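You operate a simulated robot arm through the tools that you are given. There is no shell and no other tool. Be economical: measure what you need, move in short steps, check, and stop when the job is done.

Carry out the task below with a simulated robot arm. There is one attempt and no reset: what you move stays moved.

Task
Vent the test block and change the 600 mbar valve for the 550.
Fine: vent before the hood is lifted; the old valve goes on the low rack step; hood shut, vent left open; read the travel display at the end. Set down upright: what you pick out. Where these are worked on the way, their far stop is far enough and under half their travel is too little: clear hood.

Only the result counts: the job must be done as asked and must still hold three seconds after the hand-in. Knocking over, shifting, dropping, spilling or breaking anything else fails it.

Robot
A 7-joint arm with a two-finger gripper on a trunk, on a base that drives. Base frame: it is fixed to the floor where the robot stands at the start and does not move with it; the origin is under the middle of the robot, x ahead of it, y to its left, z up. Lengths are in m, angles in rad, forces in N, time in s.
With the tool pointing down near the work surface it reaches from about 0.3 to 0.74 m from the robot's upright axis, wherever it stands. Its first joint turns from -2.897 to 2.897 rad. Places, roughly: clear hood [0.7, 0.3, 1]; dump valve [1.25, 0.5, 0.75]; low port seat at the rack end [0.8, 0.4, 0.8]; low rack step [1.3, 0.5, 0.8]; travel display [0.4, -0.2, 1]; vent lever [0.4, 0, 0.9]. Payload 2.94 kg.
The TCP is the grasp point between the finger pads, 0.03 m short of the fingertips. In the tool frame z runs along the fingers and y along their closing line. Largest opening 0.138 m; the body of the gripper starts 0.109 m behind the TCP.
Orientation is told as [roll, pitch, yaw] about the base's x, y, z axes, in that order, counted from this pose: with the fingers straight down and closing along the base's y, the tool's x points along the base's -x, its y along +y and its z along -z.

Tools
- The arm moves only by the tool servo_tool. Its argument "plan" is a list of rows, each a list of 6 numbers: the shift along the tool's x, y, z in m, then the turn, a rotation vector about the tool's x, y, z in rad. In form: [[x, y, z, rx, ry, rz], ...]. A call has 1 to 8 rows; each row shifts and turns the commanded pose from where the row before left it, along the tool's axes as they then stand. "jaw" is the closure in counts, from 0 (fully open) to 255 (shut), set as the call begins (left out, the last holds). Rows are played at 5 a second. More than 0.05 m and 0.15 rad between two rows, or a gripper value outside its range, and nothing of the call is played. A pose out of reach is approached as far as the arm can. The call stops where the force on the tool passes 40 N (or 10 N more than at its start, if that is more) or the arm is blocked; 0.2 s more then pass. The fingers move at their own pace and stop on an object; they squeeze with about 26 N. The grip force told is the motor's: it shows also when the fingers shut on nothing. Time passes only in rows, and 0.2 s behind the last, so rows that do not move let the fingers close. It gives the time, the measured TCP pose, the force on the tool (base axes), the opening and the grip force at its end, in the units of the frame above (readings bear some noise), with the torque about the TCP (base axes, N m) and any sound that the robot's microphone picked up.
- Cameras (640 x 400 px; columns grow to the right, rows downward): "scene" is now at [0.0086, 0.1407, 1.4822]; the picture's right is [0.05, -1.00, 0.00], its down [-0.58, -0.03, -0.82] and it looks along [0.82, 0.04, -0.58] (base axes); focal length 250 px, centre (320, 200). "wrist" rides on the gripper at [0.071, 0.019, -0.146] in the tool frame; the picture's right is [-0.26, 0.97, 0.00], its down [-0.85, -0.23, -0.48] and it looks along [-0.46, -0.12, 0.88] (tool axes); focal length 280 px, centre (320, 200). There is no depth. A picture from a camera that has moved, and an enlarged one, comes with that camera's place and axes in the base frame and with its lens.
- get_image(camera): a new picture of that camera. It takes no simulated time.
- move_column(by): slides the trunk up (or, below 0, down) by that many m; the arm and the scene camera ride with it, the base frame stays. It gives what a move gives, with no picture.
- roll_base(legs): drives the robot by 1 to 6 legs, each [ahead, left, turn to the left] in m, m and rad, along the robot's own axes; the way and the turn of a leg run together, so that a leg with both is an arc; at most 1.5 m and 3.142 rad a leg. The arm and the cameras ride along, it lands a little off, and it stops where it bumps. It gives what a move gives.
- aim_head(pan, tilt): turns the head with the scene camera to pan (to the left, within 1.501 rad either way) and tilt (down, from -0.506 to 1.204), counted from straight ahead of the robot. It gives what a move gives.
- close_up(camera, box): a new picture of the part [left, top, right, bottom] of that camera's present view, enlarged. It takes no simulated time.
- hand_in(): hands the job in; it is judged then, once.

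Work in short steps. Places have to be worked out from the pictures, the camera data and where the tool is seen: move nearer, look again, correct. Check each grasp and each placing, and mend what went wrong. You have 120 turns and 78 pictures in all, those below and enlarged ones among them. Open the gripper and draw the arm clear of the work before you hand the job in, unless the task says otherwise; then end with one line.

The tools are called after "Request:" as name(argument=value, ...) on one line, values as JSON. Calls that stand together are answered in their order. servo_tool: Moves the arm, as the interface text tells. Its arguments: {"type":"object","properties":{"plan":{"type":"array","items":{"type":"array","items":{"type":"number"}}},"jaw":{"type":"number"}},"required":["plan"]} The other tools are called the same way: move_column (by) slides the trunk up or down; roll_base (legs) drives the base; aim_head (pan, tilt) turns the head that bears the scene camera; get_image (camera) takes a picture; close_up (camera, box) takes an enlarged picture of a part of a camera's view; hand_in () hands the job in.

At the start:

```text
time: 0.0
position: [0.3914, 0.182, 0.9998]
orientation: [-0.001, -0.001, -0.001]
contact_force: [-0.2, -0.2, 0.7]
moment: [-0.01, 0.01, -0.01]
gripper_width: 0.1381
finger_force: 0.0
trunk travel left (down, up): [-0.325, 0.129]
robot x, y, heading: [0.0021, -0.0002, 0.004]
head pan, tilt: [0.049, 0.616]
```

scene: 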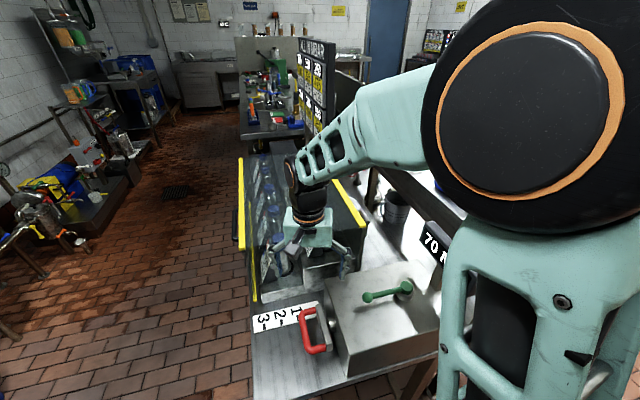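
wrist: 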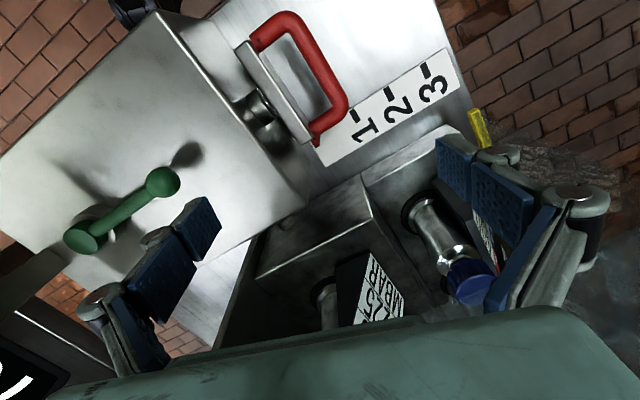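

The scene shows a bench with a block, green lever, red handle with 1-2-3 scale, and a hood. I enlarge to see details.

Request:
close_up(camera="scene", box=[220, 140, 460, 290])

Request:
close_up(camera="scene", box=[230, 250, 470, 400])

Request:
close_up(camera="scene", box=[230, 30, 390, 150])

```text
2.67 times, centred on (340, 215) of scene
camera zoom: at [0.0086, 0.1407, 1.4822], right [0.05, -1.0, 0.0], down [-0.58, -0.03, -0.82], along [0.82, 0.04, -0.58], focal length 665 px, centre (267, 160)
```

zoom: 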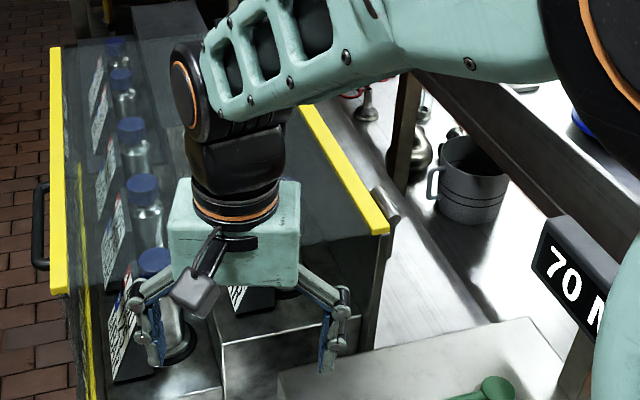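

```text
2.67 times, centred on (350, 325) of scene
camera zoom: at [0.0086, 0.1407, 1.4822], right [0.05, -1.0, 0.0], down [-0.58, -0.03, -0.82], along [0.82, 0.04, -0.58], focal length 665 px, centre (240, -133)
```

zoom: 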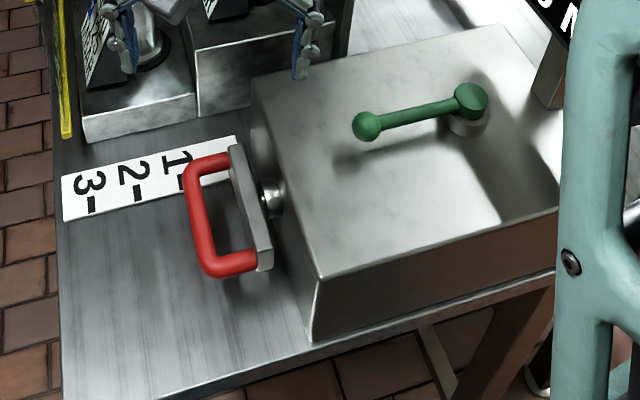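

```text
3.33 times, centred on (310, 90) of scene
camera zoom: at [0.0086, 0.1407, 1.4822], right [0.05, -1.0, 0.0], down [-0.58, -0.03, -0.82], along [0.82, 0.04, -0.58], focal length 832 px, centre (353, 567)
```

zoom: 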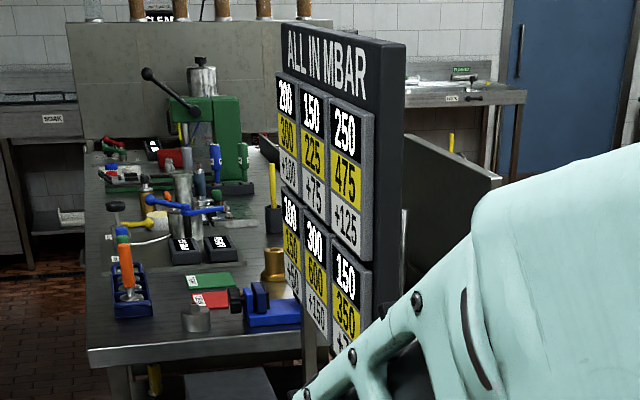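

I look at the labels in the wrist view and turn the head to see the display and the left side.

Request:
close_up(camera="wrist", box=[220, 120, 540, 320])

Request:
aim_head(pan=-0.5, tilt=0.75)

Request:
get_image(camera="scene")

```text
2.00 times, centred on (380, 220) of wrist
camera zoom: at [0.3196, 0.1997, 1.1465], right [0.26, 0.97, 0.0], down [0.85, -0.23, 0.48], along [0.46, -0.12, -0.88], focal length 561 px, centre (200, 160)
```

zoom: 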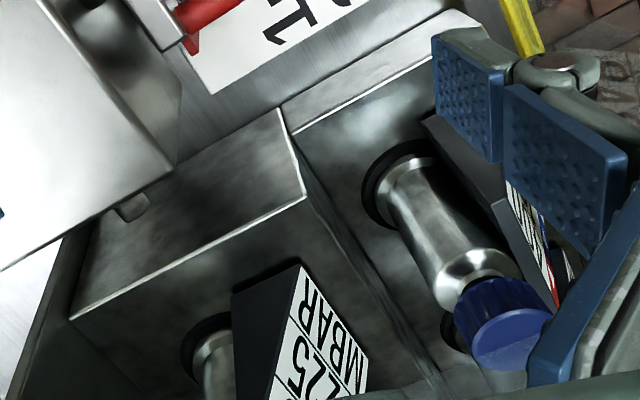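

```text
time: 1.0
position: [0.3905, 0.1812, 1.0008]
orientation: [0.0, 0.001, 0.001]
contact_force: [-0.1, 0.0, 0.2]
moment: [0.01, -0.01, -0.01]
gripper_width: 0.138
finger_force: 0.1
trunk travel left (down, up): [-0.325, 0.129]
robot x, y, heading: [0.0001, -0.0013, 0.003]
head pan, tilt: [-0.499, 0.75]
```

```text
71 pictures are left
camera scene: at [-0.0064, 0.0968, 1.4707], right [-0.48, -0.88, 0.0], down [-0.6, 0.33, -0.73], along [0.64, -0.35, -0.68], focal length 250 px, centre (320, 200)
```

scene: 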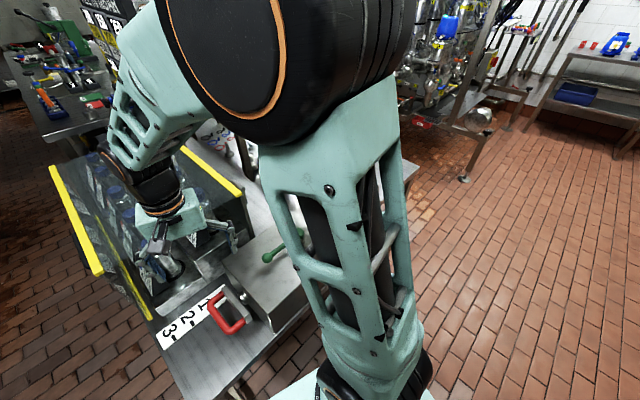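

The arm blocks the view. I raise the trunk, then back away and step left to view the whole bench.

Request:
move_column(by=0.12)

Request:
roll_base(legs=[[-0.35, 0, 0], [0, 0.6, 0]])

Request:
aim_head(pan=-0.35, tilt=0.6)

Request:
get_image(camera="scene")

```text
time: 2.5
position: [0.3903, 0.1803, 1.1195]
orientation: [0.001, 0.0, -0.001]
contact_force: [-0.5, 1.6, 0.4]
moment: [0.0, 0.02, -0.01]
gripper_width: 0.1378
finger_force: 0.0
trunk travel left (down, up): [-0.445, 0.009]
robot x, y, heading: [0.0014, -0.0027, -0.0]
head pan, tilt: [-0.499, 0.75]
```

```text
time: 10.2
position: [0.032, 0.795, 1.1196]
orientation: [0.0, -0.001, 0.008]
contact_force: [-1.4, -0.1, 0.1]
moment: [0.01, -0.01, -0.01]
gripper_width: 0.1383
finger_force: 0.1
trunk travel left (down, up): [-0.445, 0.009]
robot x, y, heading: [-0.3567, 0.6089, 0.007]
head pan, tilt: [-0.499, 0.75]
```

```text
time: 10.9
position: [0.0333, 0.7954, 1.1203]
orientation: [0.001, 0.001, 0.008]
contact_force: [-0.5, 0.2, -0.4]
moment: [0.04, 0.01, -0.01]
gripper_width: 0.138
finger_force: 0.0
trunk travel left (down, up): [-0.445, 0.009]
robot x, y, heading: [-0.3562, 0.6096, 0.009]
head pan, tilt: [-0.351, 0.6]
```

```text
70 pictures are left
camera scene: at [-0.3546, 0.7171, 1.6035], right [-0.34, -0.94, 0.0], down [-0.53, 0.19, -0.82], along [0.78, -0.28, -0.57], focal length 250 px, centre (320, 200)
```

scene: 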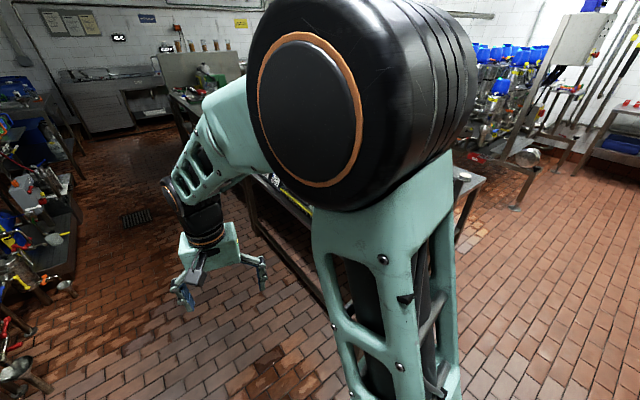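

The arm hides the bench; I turn the robot right and pan the head left so that the bench lies left of the arm.

Request:
roll_base(legs=[[0, 0, -1.1]])

Request:
aim_head(pan=0.7, tilt=0.5)

Request:
get_image(camera="scene")

```text
time: 14.1
position: [-0.0236, 0.338, 1.1197]
orientation: [0.0, 0.0, -1.121]
contact_force: [0.0, 0.1, 0.0]
moment: [0.0, 0.02, -0.02]
gripper_width: 0.1378
finger_force: 0.1
trunk travel left (down, up): [-0.445, 0.009]
robot x, y, heading: [-0.3616, 0.611, -1.123]
head pan, tilt: [-0.351, 0.6]
```

```text
time: 15.4
position: [-0.0236, 0.339, 1.1199]
orientation: [-0.001, 0.0, -1.12]
contact_force: [-0.4, -0.5, 0.2]
moment: [-0.01, -0.02, 0.01]
gripper_width: 0.1379
finger_force: 0.0
trunk travel left (down, up): [-0.445, 0.009]
robot x, y, heading: [-0.3562, 0.6091, -1.118]
head pan, tilt: [0.7, 0.499]
```

```text
69 pictures are left
camera scene: at [-0.1872, 0.7063, 1.6126], right [-0.41, -0.91, 0.0], down [-0.44, 0.2, -0.88], along [0.8, -0.36, -0.48], focal length 250 px, centre (320, 200)
```

scene: 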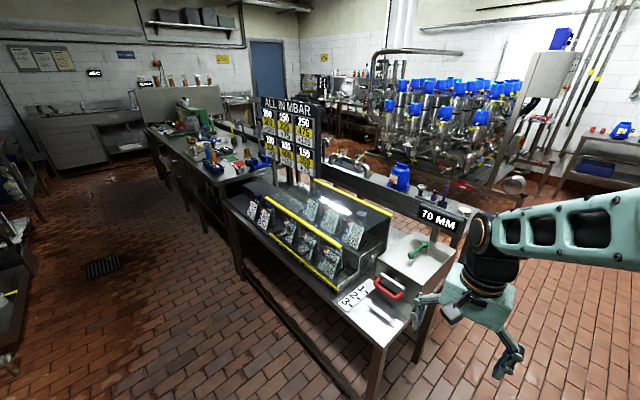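

Much better. I enlarge the board, the hood and the bench parts.

Request:
close_up(camera="scene", box=[250, 90, 330, 180])

Request:
close_up(camera="scene", box=[225, 170, 405, 290])

Request:
close_up(camera="scene", box=[320, 180, 480, 340])

```text
4.44 times, centred on (290, 135) of scene
camera zoom: at [-0.1872, 0.7063, 1.6126], right [-0.41, -0.91, 0.0], down [-0.44, 0.2, -0.88], along [0.8, -0.36, -0.48], focal length 1109 px, centre (453, 489)
```

zoom: 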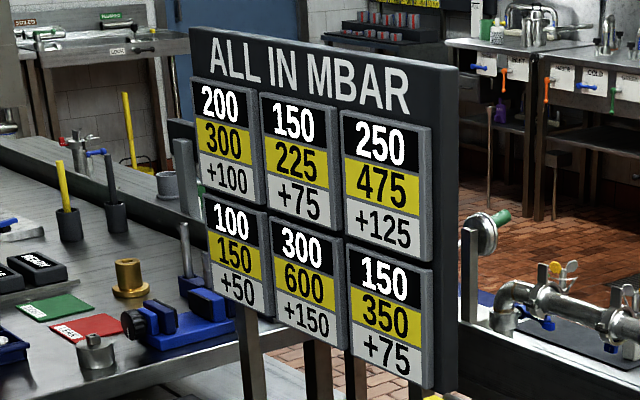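

```text
3.33 times, centred on (315, 230) of scene
camera zoom: at [-0.1872, 0.7063, 1.6126], right [-0.41, -0.91, 0.0], down [-0.44, 0.2, -0.88], along [0.8, -0.36, -0.48], focal length 832 px, centre (337, 100)
```

zoom: 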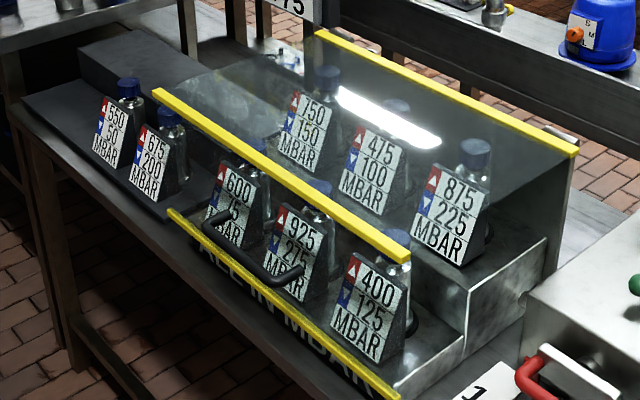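

```text
2.50 times, centred on (400, 260) of scene
camera zoom: at [-0.1872, 0.7063, 1.6126], right [-0.41, -0.91, 0.0], down [-0.44, 0.2, -0.88], along [0.8, -0.36, -0.48], focal length 624 px, centre (120, 50)
```

zoom: 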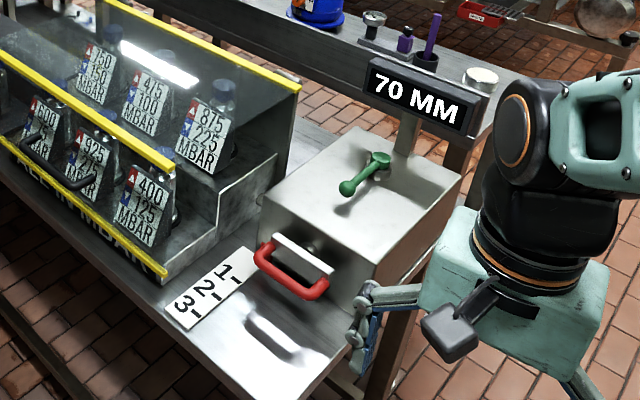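

The cards read: under the hood low row 600/75 (rack end), 925/275, 400/125; upper row 750/150, 475/100, 875/225; rack low step 550/50 and 675/200. The green lever is at the vent lever's place. I drive back to the start to vent, and look close.

Request:
roll_base(legs=[[0, 0, 1.118], [0, -0.61, 0], [0.3, 0, 0]])

Request:
get_image(camera="wrist")

```text
time: 25.8
position: [0.3325, 0.1726, 1.1188]
orientation: [-0.002, 0.001, 0.003]
contact_force: [-0.3, -0.1, -0.7]
moment: [0.03, 0.03, 0.02]
gripper_width: 0.1377
finger_force: 0.1
trunk travel left (down, up): [-0.445, 0.009]
robot x, y, heading: [-0.0563, -0.0069, 0.0]
head pan, tilt: [0.7, 0.499]
```

```text
65 pictures are left
camera wrist: at [0.2621, 0.1912, 1.2664], right [0.26, 0.97, 0.0], down [0.85, -0.23, 0.48], along [0.46, -0.12, -0.88], focal length 280 px, centre (320, 200)
```

wrist: 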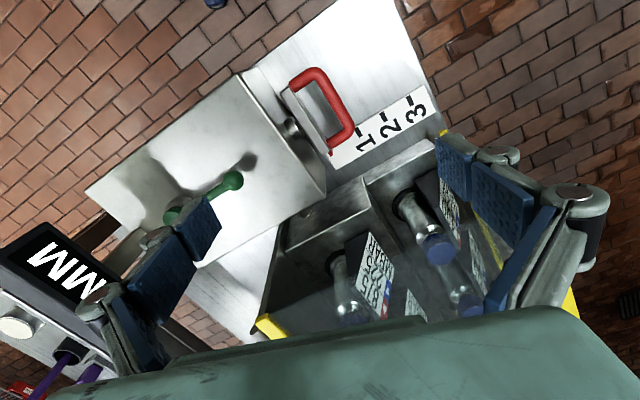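

From the two views, the lever's ball is at about (0.375, 0.045, 0.94) and its pivot at (0.40, -0.05). I go above the bar near the ball and turn the tool so the fingers close across the bar.

Request:
servo_tool(plan=[[-0.015, -0.047, 0, 0, 0, 0], [-0.016, -0.048, 0, 0, 0, 0], [-0.0155, -0.0476, 0, 0, 0, 0], [0, 0, 0, 0, 0, 0.146], [0, 0, 0, 0, 0, 0.146], [0, 0, 0, 0, 0, 0.146], [0, 0, 0, 0, 0, 0.146], [0, 0, 0, 0, 0, 0.146]])

Request:
servo_tool(plan=[[0, 0, 0, 0, 0, 0.146], [0, 0, 0, 0, 0, 0.146], [0, 0, 0, 0, 0, 0.146], [0, 0, 0, 0, 0, 0.146], [0, 0, 0.03, 0, 0, 0], [0, 0, 0.03, 0, 0, 0]], jaw=110)

Request:
get_image(camera="wrist")

```text
refused: row 2 steps farther than a row can; nothing moved
```

```text
time: 27.2
position: [0.3327, 0.1735, 1.062]
orientation: [-0.001, 0.0, -0.581]
contact_force: [-0.1, -0.4, -0.7]
moment: [-0.02, -0.03, 0.01]
gripper_width: 0.0784
finger_force: 0.0
trunk travel left (down, up): [-0.445, 0.009]
robot x, y, heading: [-0.0555, -0.0106, 0.003]
head pan, tilt: [0.7, 0.499]
```

```text
64 pictures are left
camera wrist: at [0.2833, 0.2273, 1.2074], right [0.75, 0.66, 0.0], down [0.58, -0.66, 0.48], along [0.32, -0.36, -0.88], focal length 280 px, centre (320, 200)
```

wrist: 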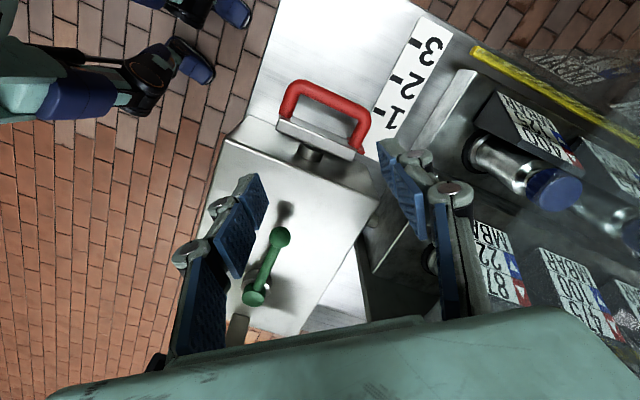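

Only the second call ran. Finish the turn to yaw -1.317 and move above the bar.

Request:
servo_tool(plan=[[0, 0, 0, 0, 0, 0.147], [0, 0, 0, 0, 0, 0.147], [0, 0, 0, 0, 0, 0.147], [0, 0, 0, 0, 0, 0.147], [0, 0, 0, 0, 0, 0.147], [-0.048, 0.0025, 0, 0, 0, 0], [-0.048, 0.003, 0, 0, 0, 0], [-0.048, 0.003, 0, 0, 0, 0]])

Request:
get_image(camera="wrist")

```text
time: 29.0
position: [0.3818, 0.0339, 1.0582]
orientation: [0.0, 0.001, -1.316]
contact_force: [-0.9, -0.3, 0.6]
moment: [0.02, -0.03, 0.04]
gripper_width: 0.0783
finger_force: 0.0
trunk travel left (down, up): [-0.445, 0.009]
robot x, y, heading: [-0.0583, -0.006, 0.001]
head pan, tilt: [0.7, 0.499]
```

```text
63 pictures are left
camera wrist: at [0.381, 0.1079, 1.2046], right [1.0, -0.01, 0.0], down [-0.01, -0.88, 0.47], along [0.0, -0.47, -0.88], focal length 280 px, centre (320, 200)
```

wrist: 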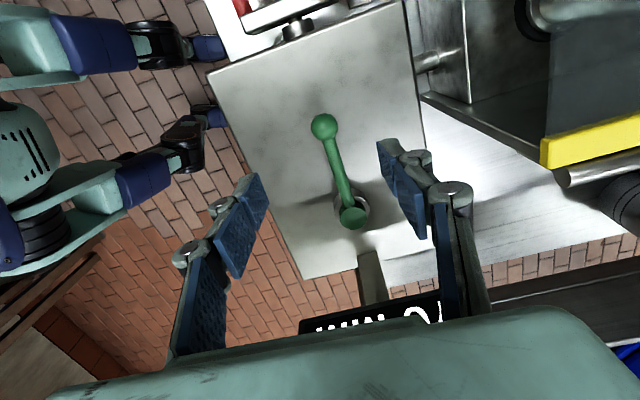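

The lever bar is at x≈0.389 near y=0.03; I go down over it with the fingers on both sides.

Request:
servo_tool(plan=[[-0.0057, 0.006, 0.03, 0, 0, 0], [0, 0, 0.04, 0, 0, 0], [0, 0, 0.034, 0, 0, 0]])

Request:
get_image(camera="wrist")

```text
time: 29.8
position: [0.3839, 0.0335, 0.9527]
orientation: [0.002, 0.0, -1.314]
contact_force: [-0.3, -1.3, 0.4]
moment: [-0.01, -0.03, 0.0]
gripper_width: 0.0784
finger_force: 0.0
trunk travel left (down, up): [-0.445, 0.009]
robot x, y, heading: [-0.0519, -0.007, 0.005]
head pan, tilt: [0.7, 0.499]
```

```text
62 pictures are left
camera wrist: at [0.3842, 0.1063, 1.0996], right [1.0, -0.01, 0.0], down [-0.01, -0.88, 0.48], along [0.0, -0.48, -0.88], focal length 280 px, centre (320, 200)
```

wrist: 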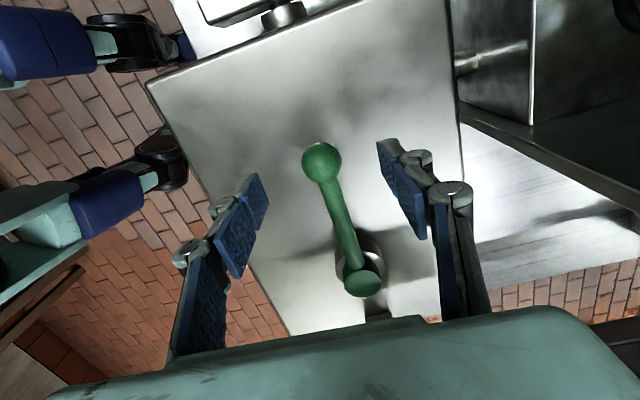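

The bar sits between the fingers. I close loosely around it, then test-push toward +x.

Request:
servo_tool(plan=[[0, 0, 0, 0, 0, 0], [0, 0, 0, 0, 0, 0], [0, 0.015, 0, 0, 0, 0], [0, 0.015, 0, 0, 0, 0]], jaw=200)

Request:
get_image(camera="wrist")

```text
time: 30.8
position: [0.4011, 0.0379, 0.9539]
orientation: [-0.018, 0.002, -1.317]
contact_force: [-32.5, -8.7, 11.5]
moment: [-0.06, 1.25, -0.01]
gripper_width: 0.0532
finger_force: 17.0
trunk travel left (down, up): [-0.445, 0.009]
robot x, y, heading: [-0.0575, -0.0091, 0.006]
head pan, tilt: [0.7, 0.499]
```

```text
61 pictures are left
camera wrist: at [0.4046, 0.1114, 1.0996], right [1.0, -0.01, -0.02], down [0.0, -0.88, 0.48], along [-0.02, -0.48, -0.88], focal length 280 px, centre (320, 200)
```

wrist: 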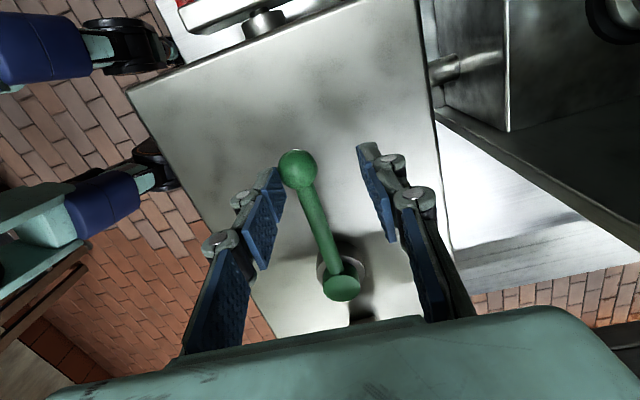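

It is blocked toward +x (32 N, lever unmoved). I back off and push the other way, toward -x.

Request:
servo_tool(plan=[[0, -0.02, 0, 0, 0, 0], [0, -0.015, 0, 0, 0, 0], [0, 0, 0, 0, 0, 0], [0, -0.015, 0, 0, 0, -0.08], [0, -0.015, 0, 0, 0, -0.1]], jaw=200)

Request:
get_image(camera="wrist")

```text
time: 32.0
position: [0.3523, 0.0216, 0.956]
orientation: [0.002, -0.001, -1.134]
contact_force: [1.7, 0.1, 2.8]
moment: [0.04, -0.13, -0.02]
gripper_width: 0.0308
finger_force: 0.8
trunk travel left (down, up): [-0.445, 0.009]
robot x, y, heading: [-0.0603, -0.0105, 0.007]
head pan, tilt: [0.7, 0.499]
```

```text
60 pictures are left
camera wrist: at [0.3387, 0.0946, 1.1027], right [0.99, 0.17, 0.0], down [0.15, -0.87, 0.48], along [0.08, -0.47, -0.88], focal length 280 px, centre (320, 200)
```

wrist: 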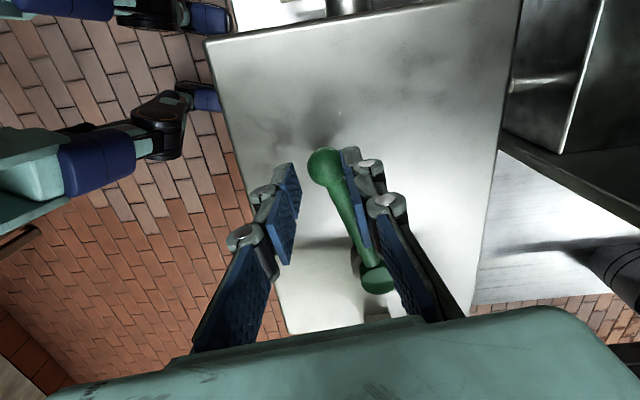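

The lever swings freely this way (now about 37° from +y). I keep going along the arc.

Request:
servo_tool(plan=[[0, -0.013, 0, 0, 0, -0.148], [0, -0.013, 0, 0, 0, -0.148], [0, -0.013, 0, 0, 0, -0.148], [0, -0.013, 0, 0, 0, -0.148]])

Request:
get_image(camera="wrist")

```text
time: 33.0
position: [0.3119, -0.008, 0.955]
orientation: [0.0, 0.002, -0.54]
contact_force: [0.1, -0.3, 2.3]
moment: [0.02, -0.06, 0.03]
gripper_width: 0.0304
finger_force: 0.5
trunk travel left (down, up): [-0.445, 0.009]
robot x, y, heading: [-0.0604, -0.0141, 0.008]
head pan, tilt: [0.7, 0.499]
```

```text
59 pictures are left
camera wrist: at [0.26, 0.0441, 1.1023], right [0.72, 0.69, 0.0], down [0.61, -0.63, 0.47], along [0.33, -0.34, -0.88], focal length 280 px, centre (320, 200)
```

wrist: 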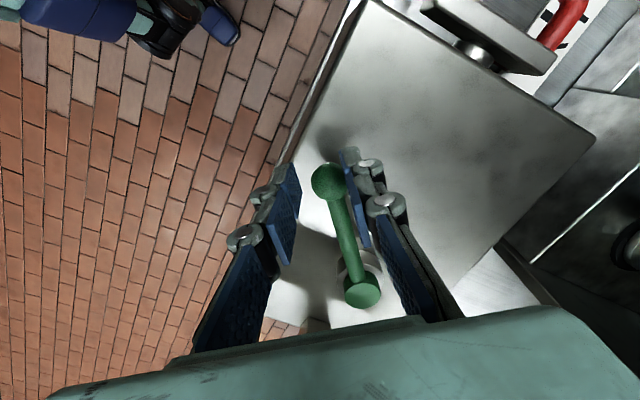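

Now about 65° from +y; still free. I continue until the stop.

Request:
servo_tool(plan=[[0, -0.013, 0, 0, 0, -0.148], [0, -0.013, 0, 0, 0, -0.148], [0, -0.013, 0, 0, 0, -0.148], [0, -0.013, 0, 0, 0, -0.148], [0, -0.013, 0, 0, 0, -0.148]])

Request:
get_image(camera="wrist")

```text
time: 34.2
position: [0.2954, -0.0726, 0.9561]
orientation: [-0.001, 0.001, 0.202]
contact_force: [-1.8, 0.5, 0.7]
moment: [0.04, 0.0, -0.01]
gripper_width: 0.0309
finger_force: 0.6
trunk travel left (down, up): [-0.445, 0.009]
robot x, y, heading: [-0.0554, -0.0087, 0.002]
head pan, tilt: [0.7, 0.499]
```

```text
58 pictures are left
camera wrist: at [0.2217, -0.0678, 1.1024], right [0.06, 1.0, 0.0], down [0.88, -0.06, 0.48], along [0.47, -0.03, -0.88], focal length 280 px, centre (320, 200)
```

wrist: 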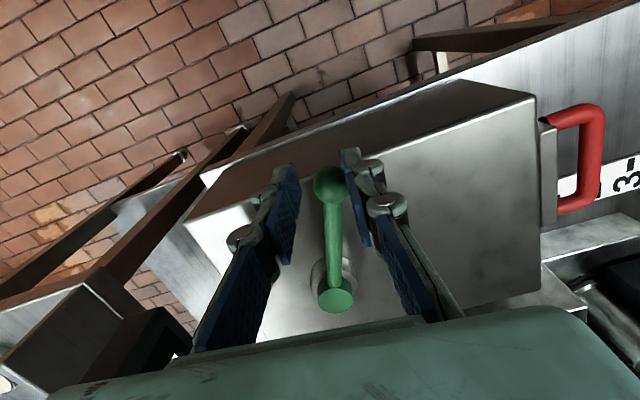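

The lever now points at -x (about 75–80° travelled) with no stop yet; I continue.

Request:
servo_tool(plan=[[0, -0.013, 0, 0, 0, -0.148], [0, -0.013, 0, 0, 0, -0.148], [0, -0.013, 0, 0, 0, -0.148]])

Request:
get_image(camera="wrist")

```text
time: 35.0
position: [0.3079, -0.1058, 0.9566]
orientation: [0.002, 0.002, 0.646]
contact_force: [-5.1, 13.0, 9.5]
moment: [0.71, 0.06, -0.04]
gripper_width: 0.0391
finger_force: 7.2
trunk travel left (down, up): [-0.445, 0.009]
robot x, y, heading: [-0.0561, -0.0085, 0.005]
head pan, tilt: [0.7, 0.499]
```

```text
57 pictures are left
camera wrist: at [0.239, -0.1335, 1.1027], right [-0.37, 0.93, 0.0], down [0.82, 0.33, 0.48], along [0.44, 0.18, -0.88], focal length 280 px, centre (320, 200)
```

wrist: 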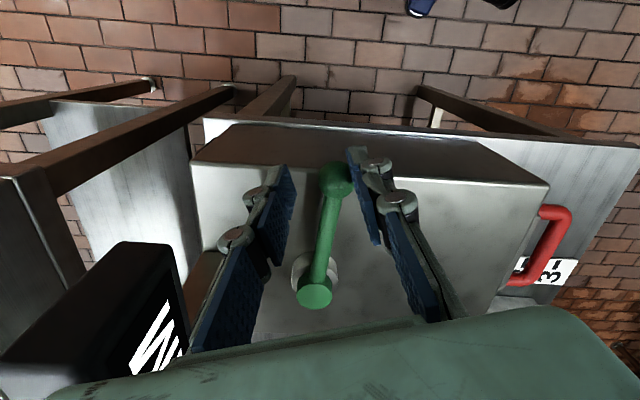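

The stop is reached (13 N after roughly 90° of travel). I open, ease off and rise, then look.

Request:
servo_tool(plan=[[0, 0.006, 0, 0, 0, 0], [0, 0, 0, 0, 0, 0], [0, 0, -0.04, 0, 0, 0], [0, 0, -0.05, 0, 0, 0], [0, 0, -0.05, 0, 0, 0]], jaw=100)

Request:
get_image(camera="wrist")

```text
time: 36.2
position: [0.3067, -0.1025, 1.0945]
orientation: [0.002, 0.0, 0.642]
contact_force: [-0.1, -1.2, 0.0]
moment: [-0.01, -0.07, 0.02]
gripper_width: 0.0838
finger_force: 0.0
trunk travel left (down, up): [-0.445, 0.009]
robot x, y, heading: [-0.055, -0.0062, 0.007]
head pan, tilt: [0.7, 0.499]
```

```text
56 pictures are left
camera wrist: at [0.2384, -0.1304, 1.2416], right [-0.37, 0.93, 0.0], down [0.82, 0.32, 0.48], along [0.44, 0.18, -0.88], focal length 280 px, centre (320, 200)
```

wrist: 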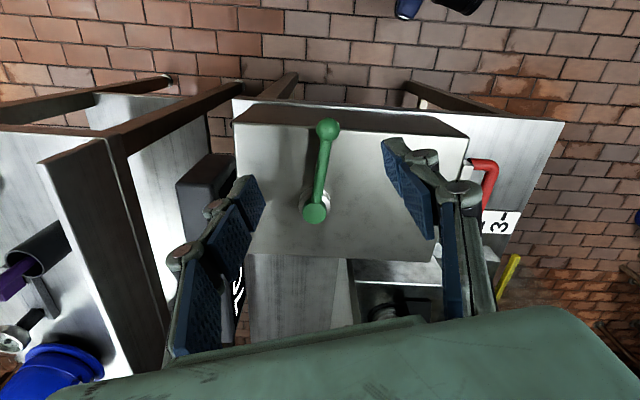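

Vent lever rests at its far stop. I drive back to the viewing spot to check the handle and display, and study the hood.

Request:
roll_base(legs=[[-0.3, 0, 0], [0, 0.7, 0], [0, 0, -1.12]])

Request:
get_image(camera="scene")

```text
time: 47.2
position: [-0.2698, 0.3222, 1.0946]
orientation: [0.001, 0.0, -0.453]
contact_force: [0.1, -0.4, 0.4]
moment: [-0.02, 0.01, 0.03]
gripper_width: 0.0839
finger_force: 0.0
trunk travel left (down, up): [-0.445, 0.009]
robot x, y, heading: [-0.349, 0.6894, -1.092]
head pan, tilt: [0.7, 0.499]
```

```text
55 pictures are left
camera scene: at [-0.1839, 0.789, 1.6127], right [-0.38, -0.92, 0.0], down [-0.44, 0.18, -0.88], along [0.81, -0.34, -0.48], focal length 250 px, centre (320, 200)
```

scene: 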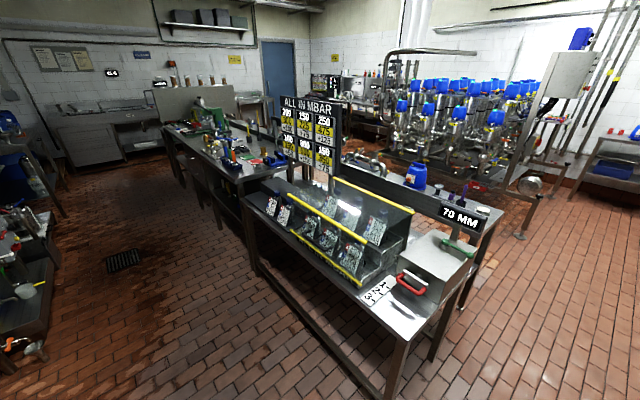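

Request:
close_up(camera="scene", box=[340, 180, 500, 340])

Request:
close_up(camera="scene", box=[240, 170, 420, 290])

```text
2.50 times, centred on (420, 260) of scene
camera zoom: at [-0.1839, 0.789, 1.6127], right [-0.38, -0.92, 0.0], down [-0.44, 0.18, -0.88], along [0.81, -0.34, -0.48], focal length 624 px, centre (70, 50)
```

zoom: 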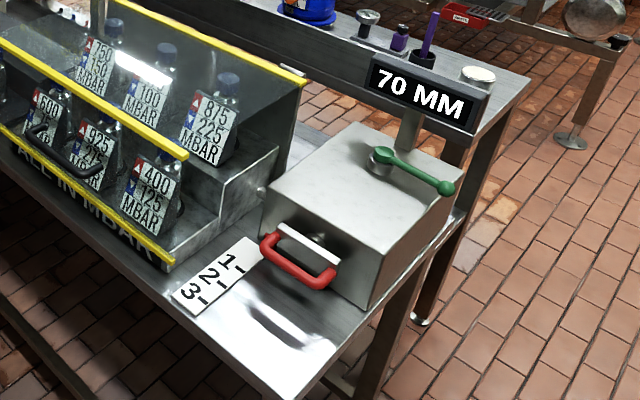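

```text
3.33 times, centred on (330, 230) of scene
camera zoom: at [-0.1839, 0.789, 1.6127], right [-0.38, -0.92, 0.0], down [-0.44, 0.18, -0.88], along [0.81, -0.34, -0.48], focal length 832 px, centre (287, 100)
```

zoom: 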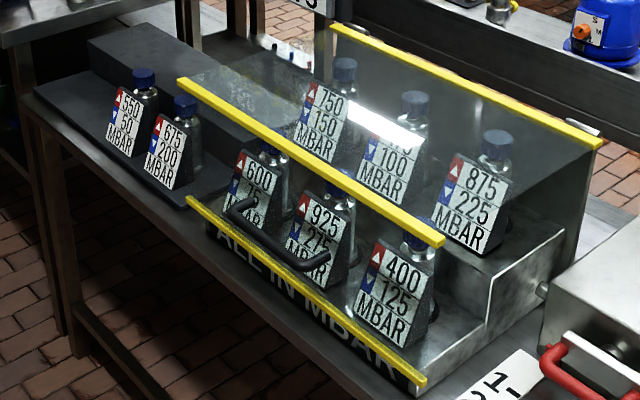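

The vent lever is open; the display still reads 70 MM and the red slide is untouched. Now I drive to the front of the bench, facing -y, to work on hood and valves.

Request:
roll_base(legs=[[0, 0, -0.479], [-0.4, 0, 0], [0, 1.15, 0]])

Request:
aim_head(pan=0.35, tilt=0.75)

Request:
get_image(camera="scene")

```text
time: 61.2
position: [0.7291, 0.7317, 1.0932]
orientation: [0.001, 0.0, -0.932]
contact_force: [0.4, 0.1, -0.3]
moment: [0.01, 0.0, 0.01]
gripper_width: 0.084
finger_force: 0.0
trunk travel left (down, up): [-0.445, 0.009]
robot x, y, heading: [0.8204, 1.0941, -1.567]
head pan, tilt: [0.7, 0.499]
```

```text
time: 62.0
position: [0.7285, 0.7307, 1.0932]
orientation: [0.0, -0.001, -0.933]
contact_force: [0.3, -0.2, 0.1]
moment: [0.0, -0.02, 0.01]
gripper_width: 0.0837
finger_force: 0.1
trunk travel left (down, up): [-0.445, 0.009]
robot x, y, heading: [0.8182, 1.0968, -1.57]
head pan, tilt: [0.351, 0.75]
```

```text
52 pictures are left
camera scene: at [0.9869, 1.1001, 1.5907], right [-0.94, -0.35, 0.0], down [-0.24, 0.64, -0.73], along [0.25, -0.69, -0.68], focal length 250 px, centre (320, 200)
```

scene: 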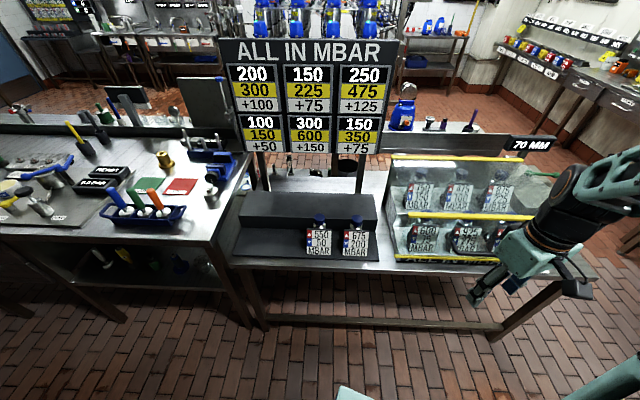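

Request:
close_up(camera="scene", box=[220, 160, 400, 280])

Request:
close_up(camera="scene", box=[370, 140, 550, 280])

```text
3.33 times, centred on (310, 220) of scene
camera zoom: at [0.9869, 1.1001, 1.5907], right [-0.94, -0.35, 0.0], down [-0.24, 0.64, -0.73], along [0.25, -0.69, -0.68], focal length 832 px, centre (353, 133)
```

zoom: 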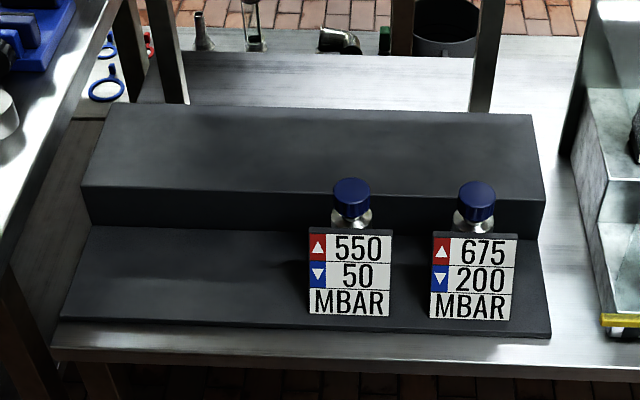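

```text
2.86 times, centred on (460, 210) of scene
camera zoom: at [0.9869, 1.1001, 1.5907], right [-0.94, -0.35, 0.0], down [-0.24, 0.64, -0.73], along [0.25, -0.69, -0.68], focal length 713 px, centre (-80, 171)
```

zoom: 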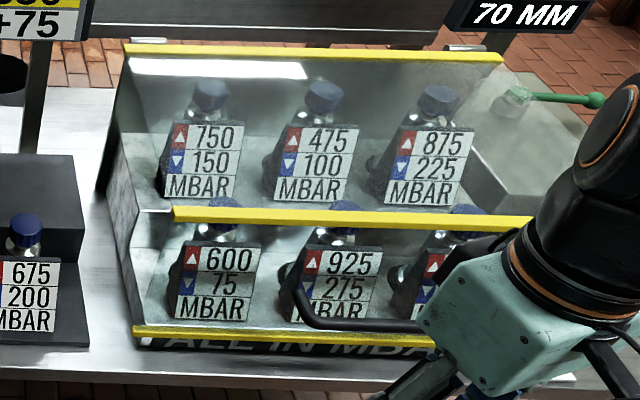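

Comparing views, the bench is turned about 18° (its length runs along (0.95, 0.31)). Handle is near (0.66, 0.46, 0.90), hood hinge line at rear top. I align the robot with the bench and stand in front of the handle.

Request:
roll_base(legs=[[0, 0, 0.32], [0, -0.27, 0]])

Request:
aim_head(pan=0.1, tilt=0.75)

Request:
get_image(camera="wrist")

Request:
get_image(camera="scene")

```text
time: 66.0
position: [0.5838, 0.6361, 1.0948]
orientation: [0.0, -0.001, -0.622]
contact_force: [0.7, 0.4, -0.5]
moment: [0.02, -0.01, -0.02]
gripper_width: 0.0841
finger_force: 0.0
trunk travel left (down, up): [-0.445, 0.009]
robot x, y, heading: [0.5669, 1.0122, -1.253]
head pan, tilt: [0.351, 0.75]
```

```text
time: 66.8
position: [0.5853, 0.6362, 1.0942]
orientation: [0.0, 0.001, -0.621]
contact_force: [-0.6, -0.2, 0.7]
moment: [-0.02, 0.01, -0.01]
gripper_width: 0.0839
finger_force: 0.0
trunk travel left (down, up): [-0.445, 0.009]
robot x, y, heading: [0.5633, 1.0117, -1.26]
head pan, tilt: [0.099, 0.75]
```

```text
49 pictures are left
camera wrist: at [0.5377, 0.6921, 1.2411], right [0.77, 0.63, 0.0], down [0.56, -0.68, 0.48], along [0.3, -0.37, -0.88], focal length 280 px, centre (320, 200)
```

wrist: 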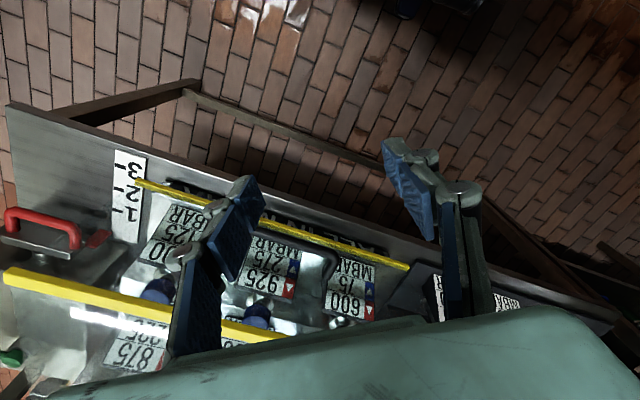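

```text
48 pictures are left
camera scene: at [0.7005, 1.0548, 1.5907], right [-0.92, -0.4, 0.0], down [-0.27, 0.62, -0.73], along [0.29, -0.67, -0.68], focal length 250 px, centre (320, 200)
```

scene: 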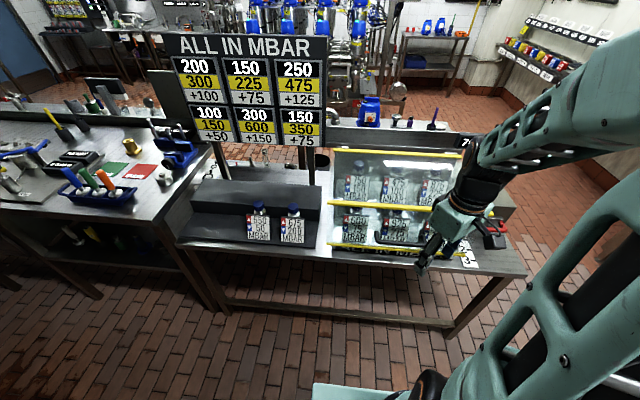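

I turn the tool to the bench axes (yaw 0.32) and tilt it 45° toward the hood's front.

Request:
servo_tool(plan=[[0, 0, 0, 0, 0, -0.135], [0, 0, 0, 0, 0, -0.135], [0, 0, 0, 0, 0, -0.135], [0, 0, 0, 0, 0, -0.135], [0, 0, 0, 0, 0, -0.135], [0, 0, 0, 0, 0, -0.135], [0, 0, 0, 0, 0, -0.135]])

Request:
servo_tool(plan=[[0, 0.015, 0, 0.131, 0, 0], [0, 0.01, 0, 0.131, 0, 0], [0, 0, 0, 0.131, 0, 0], [0, 0, 0, 0.131, 0, 0], [0, 0, 0, 0.131, 0, 0], [0, 0, 0, 0.131, 0, 0]])

Request:
get_image(camera="wrist")

Request:
close_up(camera="scene", box=[300, 130, 520, 280])

```text
time: 68.4
position: [0.5841, 0.6368, 1.0938]
orientation: [-0.001, 0.001, 0.324]
contact_force: [0.1, 0.1, 0.1]
moment: [-0.02, 0.0, 0.02]
gripper_width: 0.0842
finger_force: 0.2
trunk travel left (down, up): [-0.445, 0.009]
robot x, y, heading: [0.5657, 1.013, -1.262]
head pan, tilt: [0.099, 0.75]
```

```text
time: 69.8
position: [0.5517, 0.5763, 1.1509]
orientation: [-0.761, 0.019, 0.318]
contact_force: [0.1, -0.7, -0.7]
moment: [-0.03, 0.09, -0.08]
gripper_width: 0.0841
finger_force: 0.0
out of reach, approached as far as the arm can: row 3, 4, 5, 6
trunk travel left (down, up): [-0.445, 0.009]
robot x, y, heading: [0.56, 1.0107, -1.263]
head pan, tilt: [0.099, 0.75]
```

```text
47 pictures are left
camera wrist: at [0.4501, 0.6632, 1.2448], right [0.02, 0.74, -0.67], down [0.76, 0.42, 0.49], along [0.64, -0.52, -0.56], focal length 280 px, centre (320, 200)
```

wrist: 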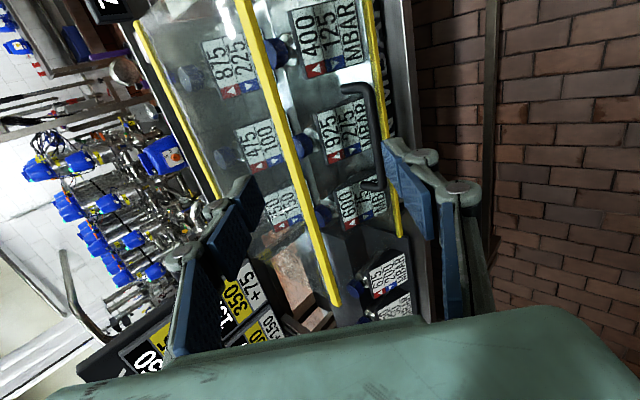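

```text
2.67 times, centred on (410, 205) of scene
camera zoom: at [0.6915, 1.0542, 1.5914], right [-0.94, -0.33, 0.0], down [-0.22, 0.64, -0.74], along [0.24, -0.69, -0.68], focal length 665 px, centre (80, 187)
```

zoom: 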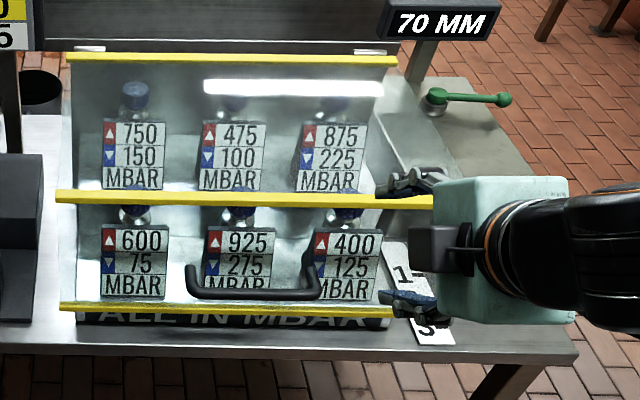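

Handle bar runs from (0.73,0.49,0.90) to (0.58,0.455,0.91). The tilted pose was too near the robot; I move forward and check the pose.

Request:
servo_tool(plan=[[0, -0.03, 0.03, 0, 0, 0], [0, -0.03, 0.03, 0, 0, 0]], jaw=160)

```text
time: 70.4
position: [0.5823, 0.4934, 1.1488]
orientation: [-0.787, -0.002, 0.32]
contact_force: [0.2, -0.3, -0.8]
moment: [0.01, -0.04, 0.01]
gripper_width: 0.0515
finger_force: 0.0
trunk travel left (down, up): [-0.445, 0.009]
robot x, y, heading: [0.5658, 1.0126, -1.259]
head pan, tilt: [0.099, 0.75]
```

I descend to a pre-grasp point about 6 cm out from the handle bar.

Request:
servo_tool(plan=[[-0.0125, 0.0278, 0.0262, 0, 0, 0], [-0.0125, 0.0278, 0.0262, 0, 0, 0], [-0.0125, 0.0278, 0.0262, 0, 0, 0], [-0.0125, 0.0278, 0.0262, 0, 0, 0], [-0.0125, 0.0278, 0.0262, 0, 0, 0]], jaw=160)

Request:
get_image(camera="wrist")

Request:
close_up(camera="scene", box=[300, 130, 520, 280])

```text
time: 71.6
position: [0.638, 0.5195, 0.955]
orientation: [-0.787, -0.001, 0.324]
contact_force: [-0.2, -0.6, -0.1]
moment: [-0.02, 0.02, 0.02]
gripper_width: 0.0514
finger_force: 0.0
trunk travel left (down, up): [-0.445, 0.009]
robot x, y, heading: [0.5637, 1.01, -1.256]
head pan, tilt: [0.099, 0.75]
```

```text
45 pictures are left
camera wrist: at [0.5335, 0.6079, 1.0455], right [0.03, 0.73, -0.68], down [0.75, 0.44, 0.5], along [0.66, -0.53, -0.53], focal length 280 px, centre (320, 200)
```

wrist: 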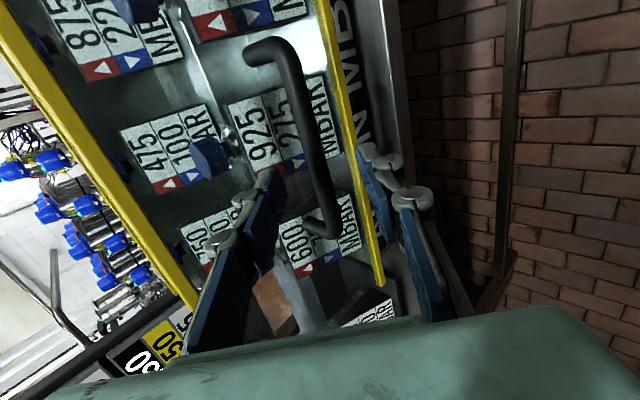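

```text
2.67 times, centred on (410, 205) of scene
camera zoom: at [0.7004, 1.0541, 1.5908], right [-0.92, -0.4, 0.0], down [-0.27, 0.63, -0.73], along [0.29, -0.67, -0.68], focal length 665 px, centre (80, 187)
```

zoom: 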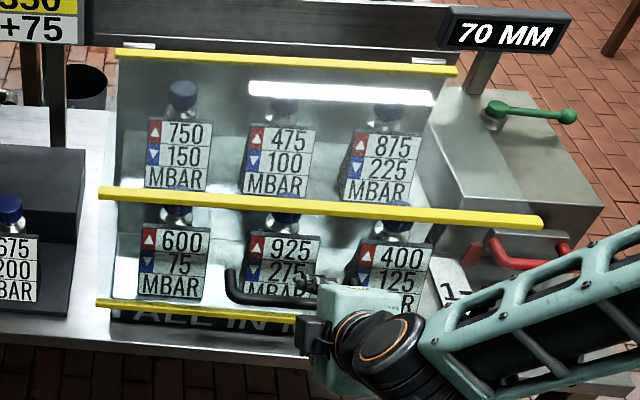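

The bar is centred between the fingers. I advance 6 cm along the tool axis.

Request:
servo_tool(plan=[[0, 0, 0.02, 0, 0, 0], [0, 0, 0.02, 0, 0, 0], [0, 0, 0.015, 0, 0, 0]])

Request:
get_image(camera="wrist")

```text
time: 72.4
position: [0.6514, 0.4831, 0.9168]
orientation: [-0.787, 0.001, 0.322]
contact_force: [0.0, 0.3, 0.2]
moment: [0.02, 0.0, 0.02]
gripper_width: 0.0516
finger_force: 0.0
trunk travel left (down, up): [-0.445, 0.009]
robot x, y, heading: [0.5622, 1.0121, -1.258]
head pan, tilt: [0.099, 0.75]
```

```text
43 pictures are left
camera wrist: at [0.5467, 0.571, 1.0075], right [0.03, 0.73, -0.68], down [0.75, 0.43, 0.5], along [0.66, -0.53, -0.53], focal length 280 px, centre (320, 200)
```

wrist: 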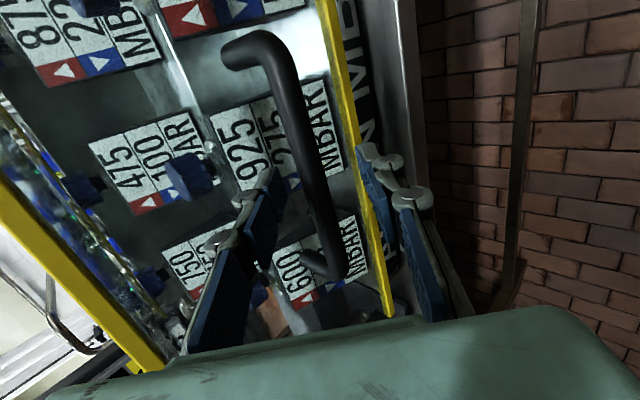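

The bar lies between the pads. I close gently to feel for it.

Request:
servo_tool(plan=[[0, 0, 0, 0, 0, 0], [0, 0, 0, 0, 0, 0], [0, 0, 0, 0, 0, 0], [0, 0, 0, 0, 0, 0]], jaw=255)

```text
time: 73.4
position: [0.6519, 0.4797, 0.9193]
orientation: [-0.794, 0.004, 0.326]
contact_force: [8.1, -20.7, 17.0]
moment: [-0.25, -0.55, -0.02]
gripper_width: 0.0148
finger_force: 41.0
trunk travel left (down, up): [-0.445, 0.009]
robot x, y, heading: [0.5595, 1.011, -1.257]
head pan, tilt: [0.099, 0.75]
```

Grasped (bar about 15 mm). I loosen slightly to let the bar turn in the fingers, then begin lifting along an arc about the rear hinge.

Request:
servo_tool(plan=[[0, -0.003, 0, 0, 0, 0], [0, -0.0205, -0.0341, 0, 0, 0], [0, -0.0236, -0.0315, 0, 0, 0]], jaw=212)

Request:
get_image(camera="scene")

```text
time: 74.2
position: [0.6464, 0.4945, 0.9967]
orientation: [-0.785, 0.0, 0.325]
contact_force: [0.4, 0.1, -0.5]
moment: [-0.03, 0.05, -0.02]
gripper_width: 0.0232
finger_force: 0.1
trunk travel left (down, up): [-0.445, 0.009]
robot x, y, heading: [0.5627, 1.0066, -1.255]
head pan, tilt: [0.099, 0.75]
```

```text
42 pictures are left
camera scene: at [0.7006, 1.0557, 1.5905], right [-0.92, -0.4, 0.0], down [-0.27, 0.62, -0.73], along [0.29, -0.67, -0.68], focal length 250 px, centre (320, 200)
```

scene: 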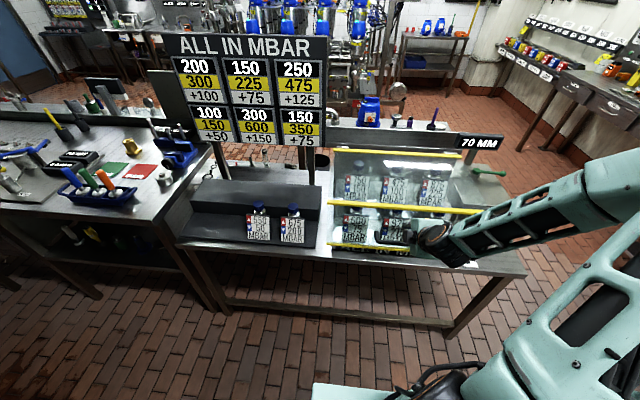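

The bar slipped out of the loose grip; the hood hasn't moved. I back out, return and grip deeper and firmly this time.

Request:
servo_tool(plan=[[0, 0, -0.04, 0, 0, 0], [0, 0.0448, 0, 0, 0, 0], [0, 0, 0.04, 0, 0, 0], [0, 0, 0.036, 0, 0, 0], [0, 0, 0.036, 0, 0, 0]], jaw=160)

Request:
get_image(camera="wrist")

```text
time: 75.4
position: [0.6569, 0.4619, 0.9115]
orientation: [-0.785, -0.001, 0.325]
contact_force: [-0.1, 1.7, -0.2]
moment: [0.05, 0.04, 0.01]
gripper_width: 0.0545
finger_force: 0.1
out of reach, approached as far as the arm can: row 2
trunk travel left (down, up): [-0.445, 0.009]
robot x, y, heading: [0.5638, 1.0078, -1.259]
head pan, tilt: [0.099, 0.75]
```

```text
41 pictures are left
camera wrist: at [0.5508, 0.5491, 1.0028], right [0.03, 0.73, -0.68], down [0.75, 0.44, 0.5], along [0.66, -0.53, -0.53], focal length 280 px, centre (320, 200)
```

wrist: 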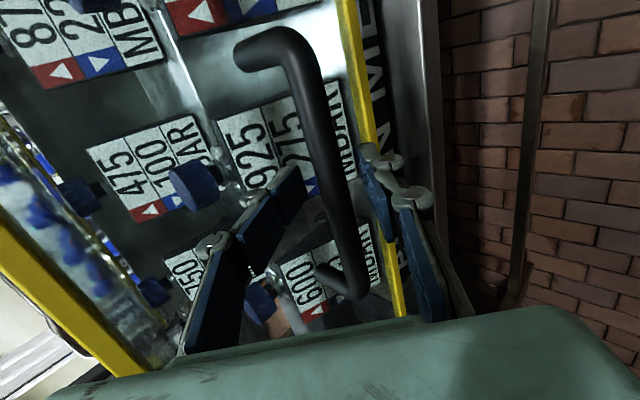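

The bar sits about 8 mm toward the lower finger; I shift by that and close fully.

Request:
servo_tool(plan=[[0, 0.007, 0, 0, 0, 0], [0, 0, 0, 0, 0, 0], [0, 0, 0, 0, 0, 0], [0, 0, 0, 0, 0, 0]], jaw=255)

```text
time: 76.4
position: [0.6514, 0.4673, 0.9086]
orientation: [-0.782, -0.003, 0.324]
contact_force: [-2.5, 5.6, -11.8]
moment: [-0.07, 0.13, -0.28]
gripper_width: 0.0143
finger_force: 40.6
trunk travel left (down, up): [-0.445, 0.009]
robot x, y, heading: [0.5633, 1.0085, -1.257]
head pan, tilt: [0.099, 0.75]
```

Firm grip on the bar. I lift along the arc, turning the tool with the hood.

Request:
servo_tool(plan=[[0, -0.0192, -0.0337, -0.1, 0, 0], [0, -0.0192, -0.0337, -0.1, 0, 0], [0, -0.0192, -0.0337, -0.1, 0, 0]])

Request:
get_image(camera="scene")

```text
time: 77.2
position: [0.6479, 0.4879, 1.007]
orientation: [-0.533, 0.004, 0.323]
contact_force: [3.3, -12.0, -0.7]
moment: [-0.24, 0.39, -0.44]
gripper_width: 0.0146
finger_force: 40.8
out of reach, approached as far as the arm can: row 3
trunk travel left (down, up): [-0.445, 0.009]
robot x, y, heading: [0.5618, 1.0125, -1.264]
head pan, tilt: [0.099, 0.75]
```

```text
40 pictures are left
camera scene: at [0.7012, 1.0524, 1.5911], right [-0.92, -0.4, 0.0], down [-0.27, 0.63, -0.73], along [0.29, -0.67, -0.68], focal length 250 px, centre (320, 200)
```

scene: 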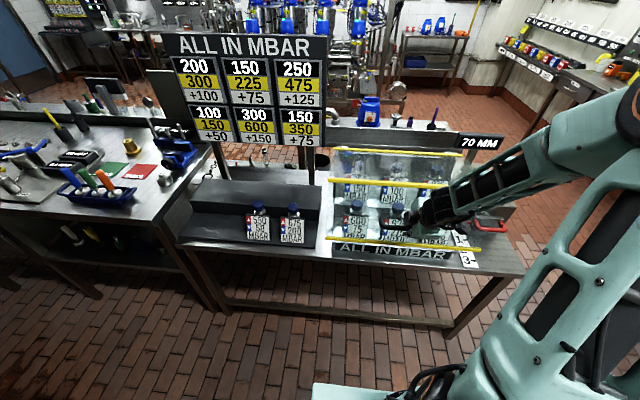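

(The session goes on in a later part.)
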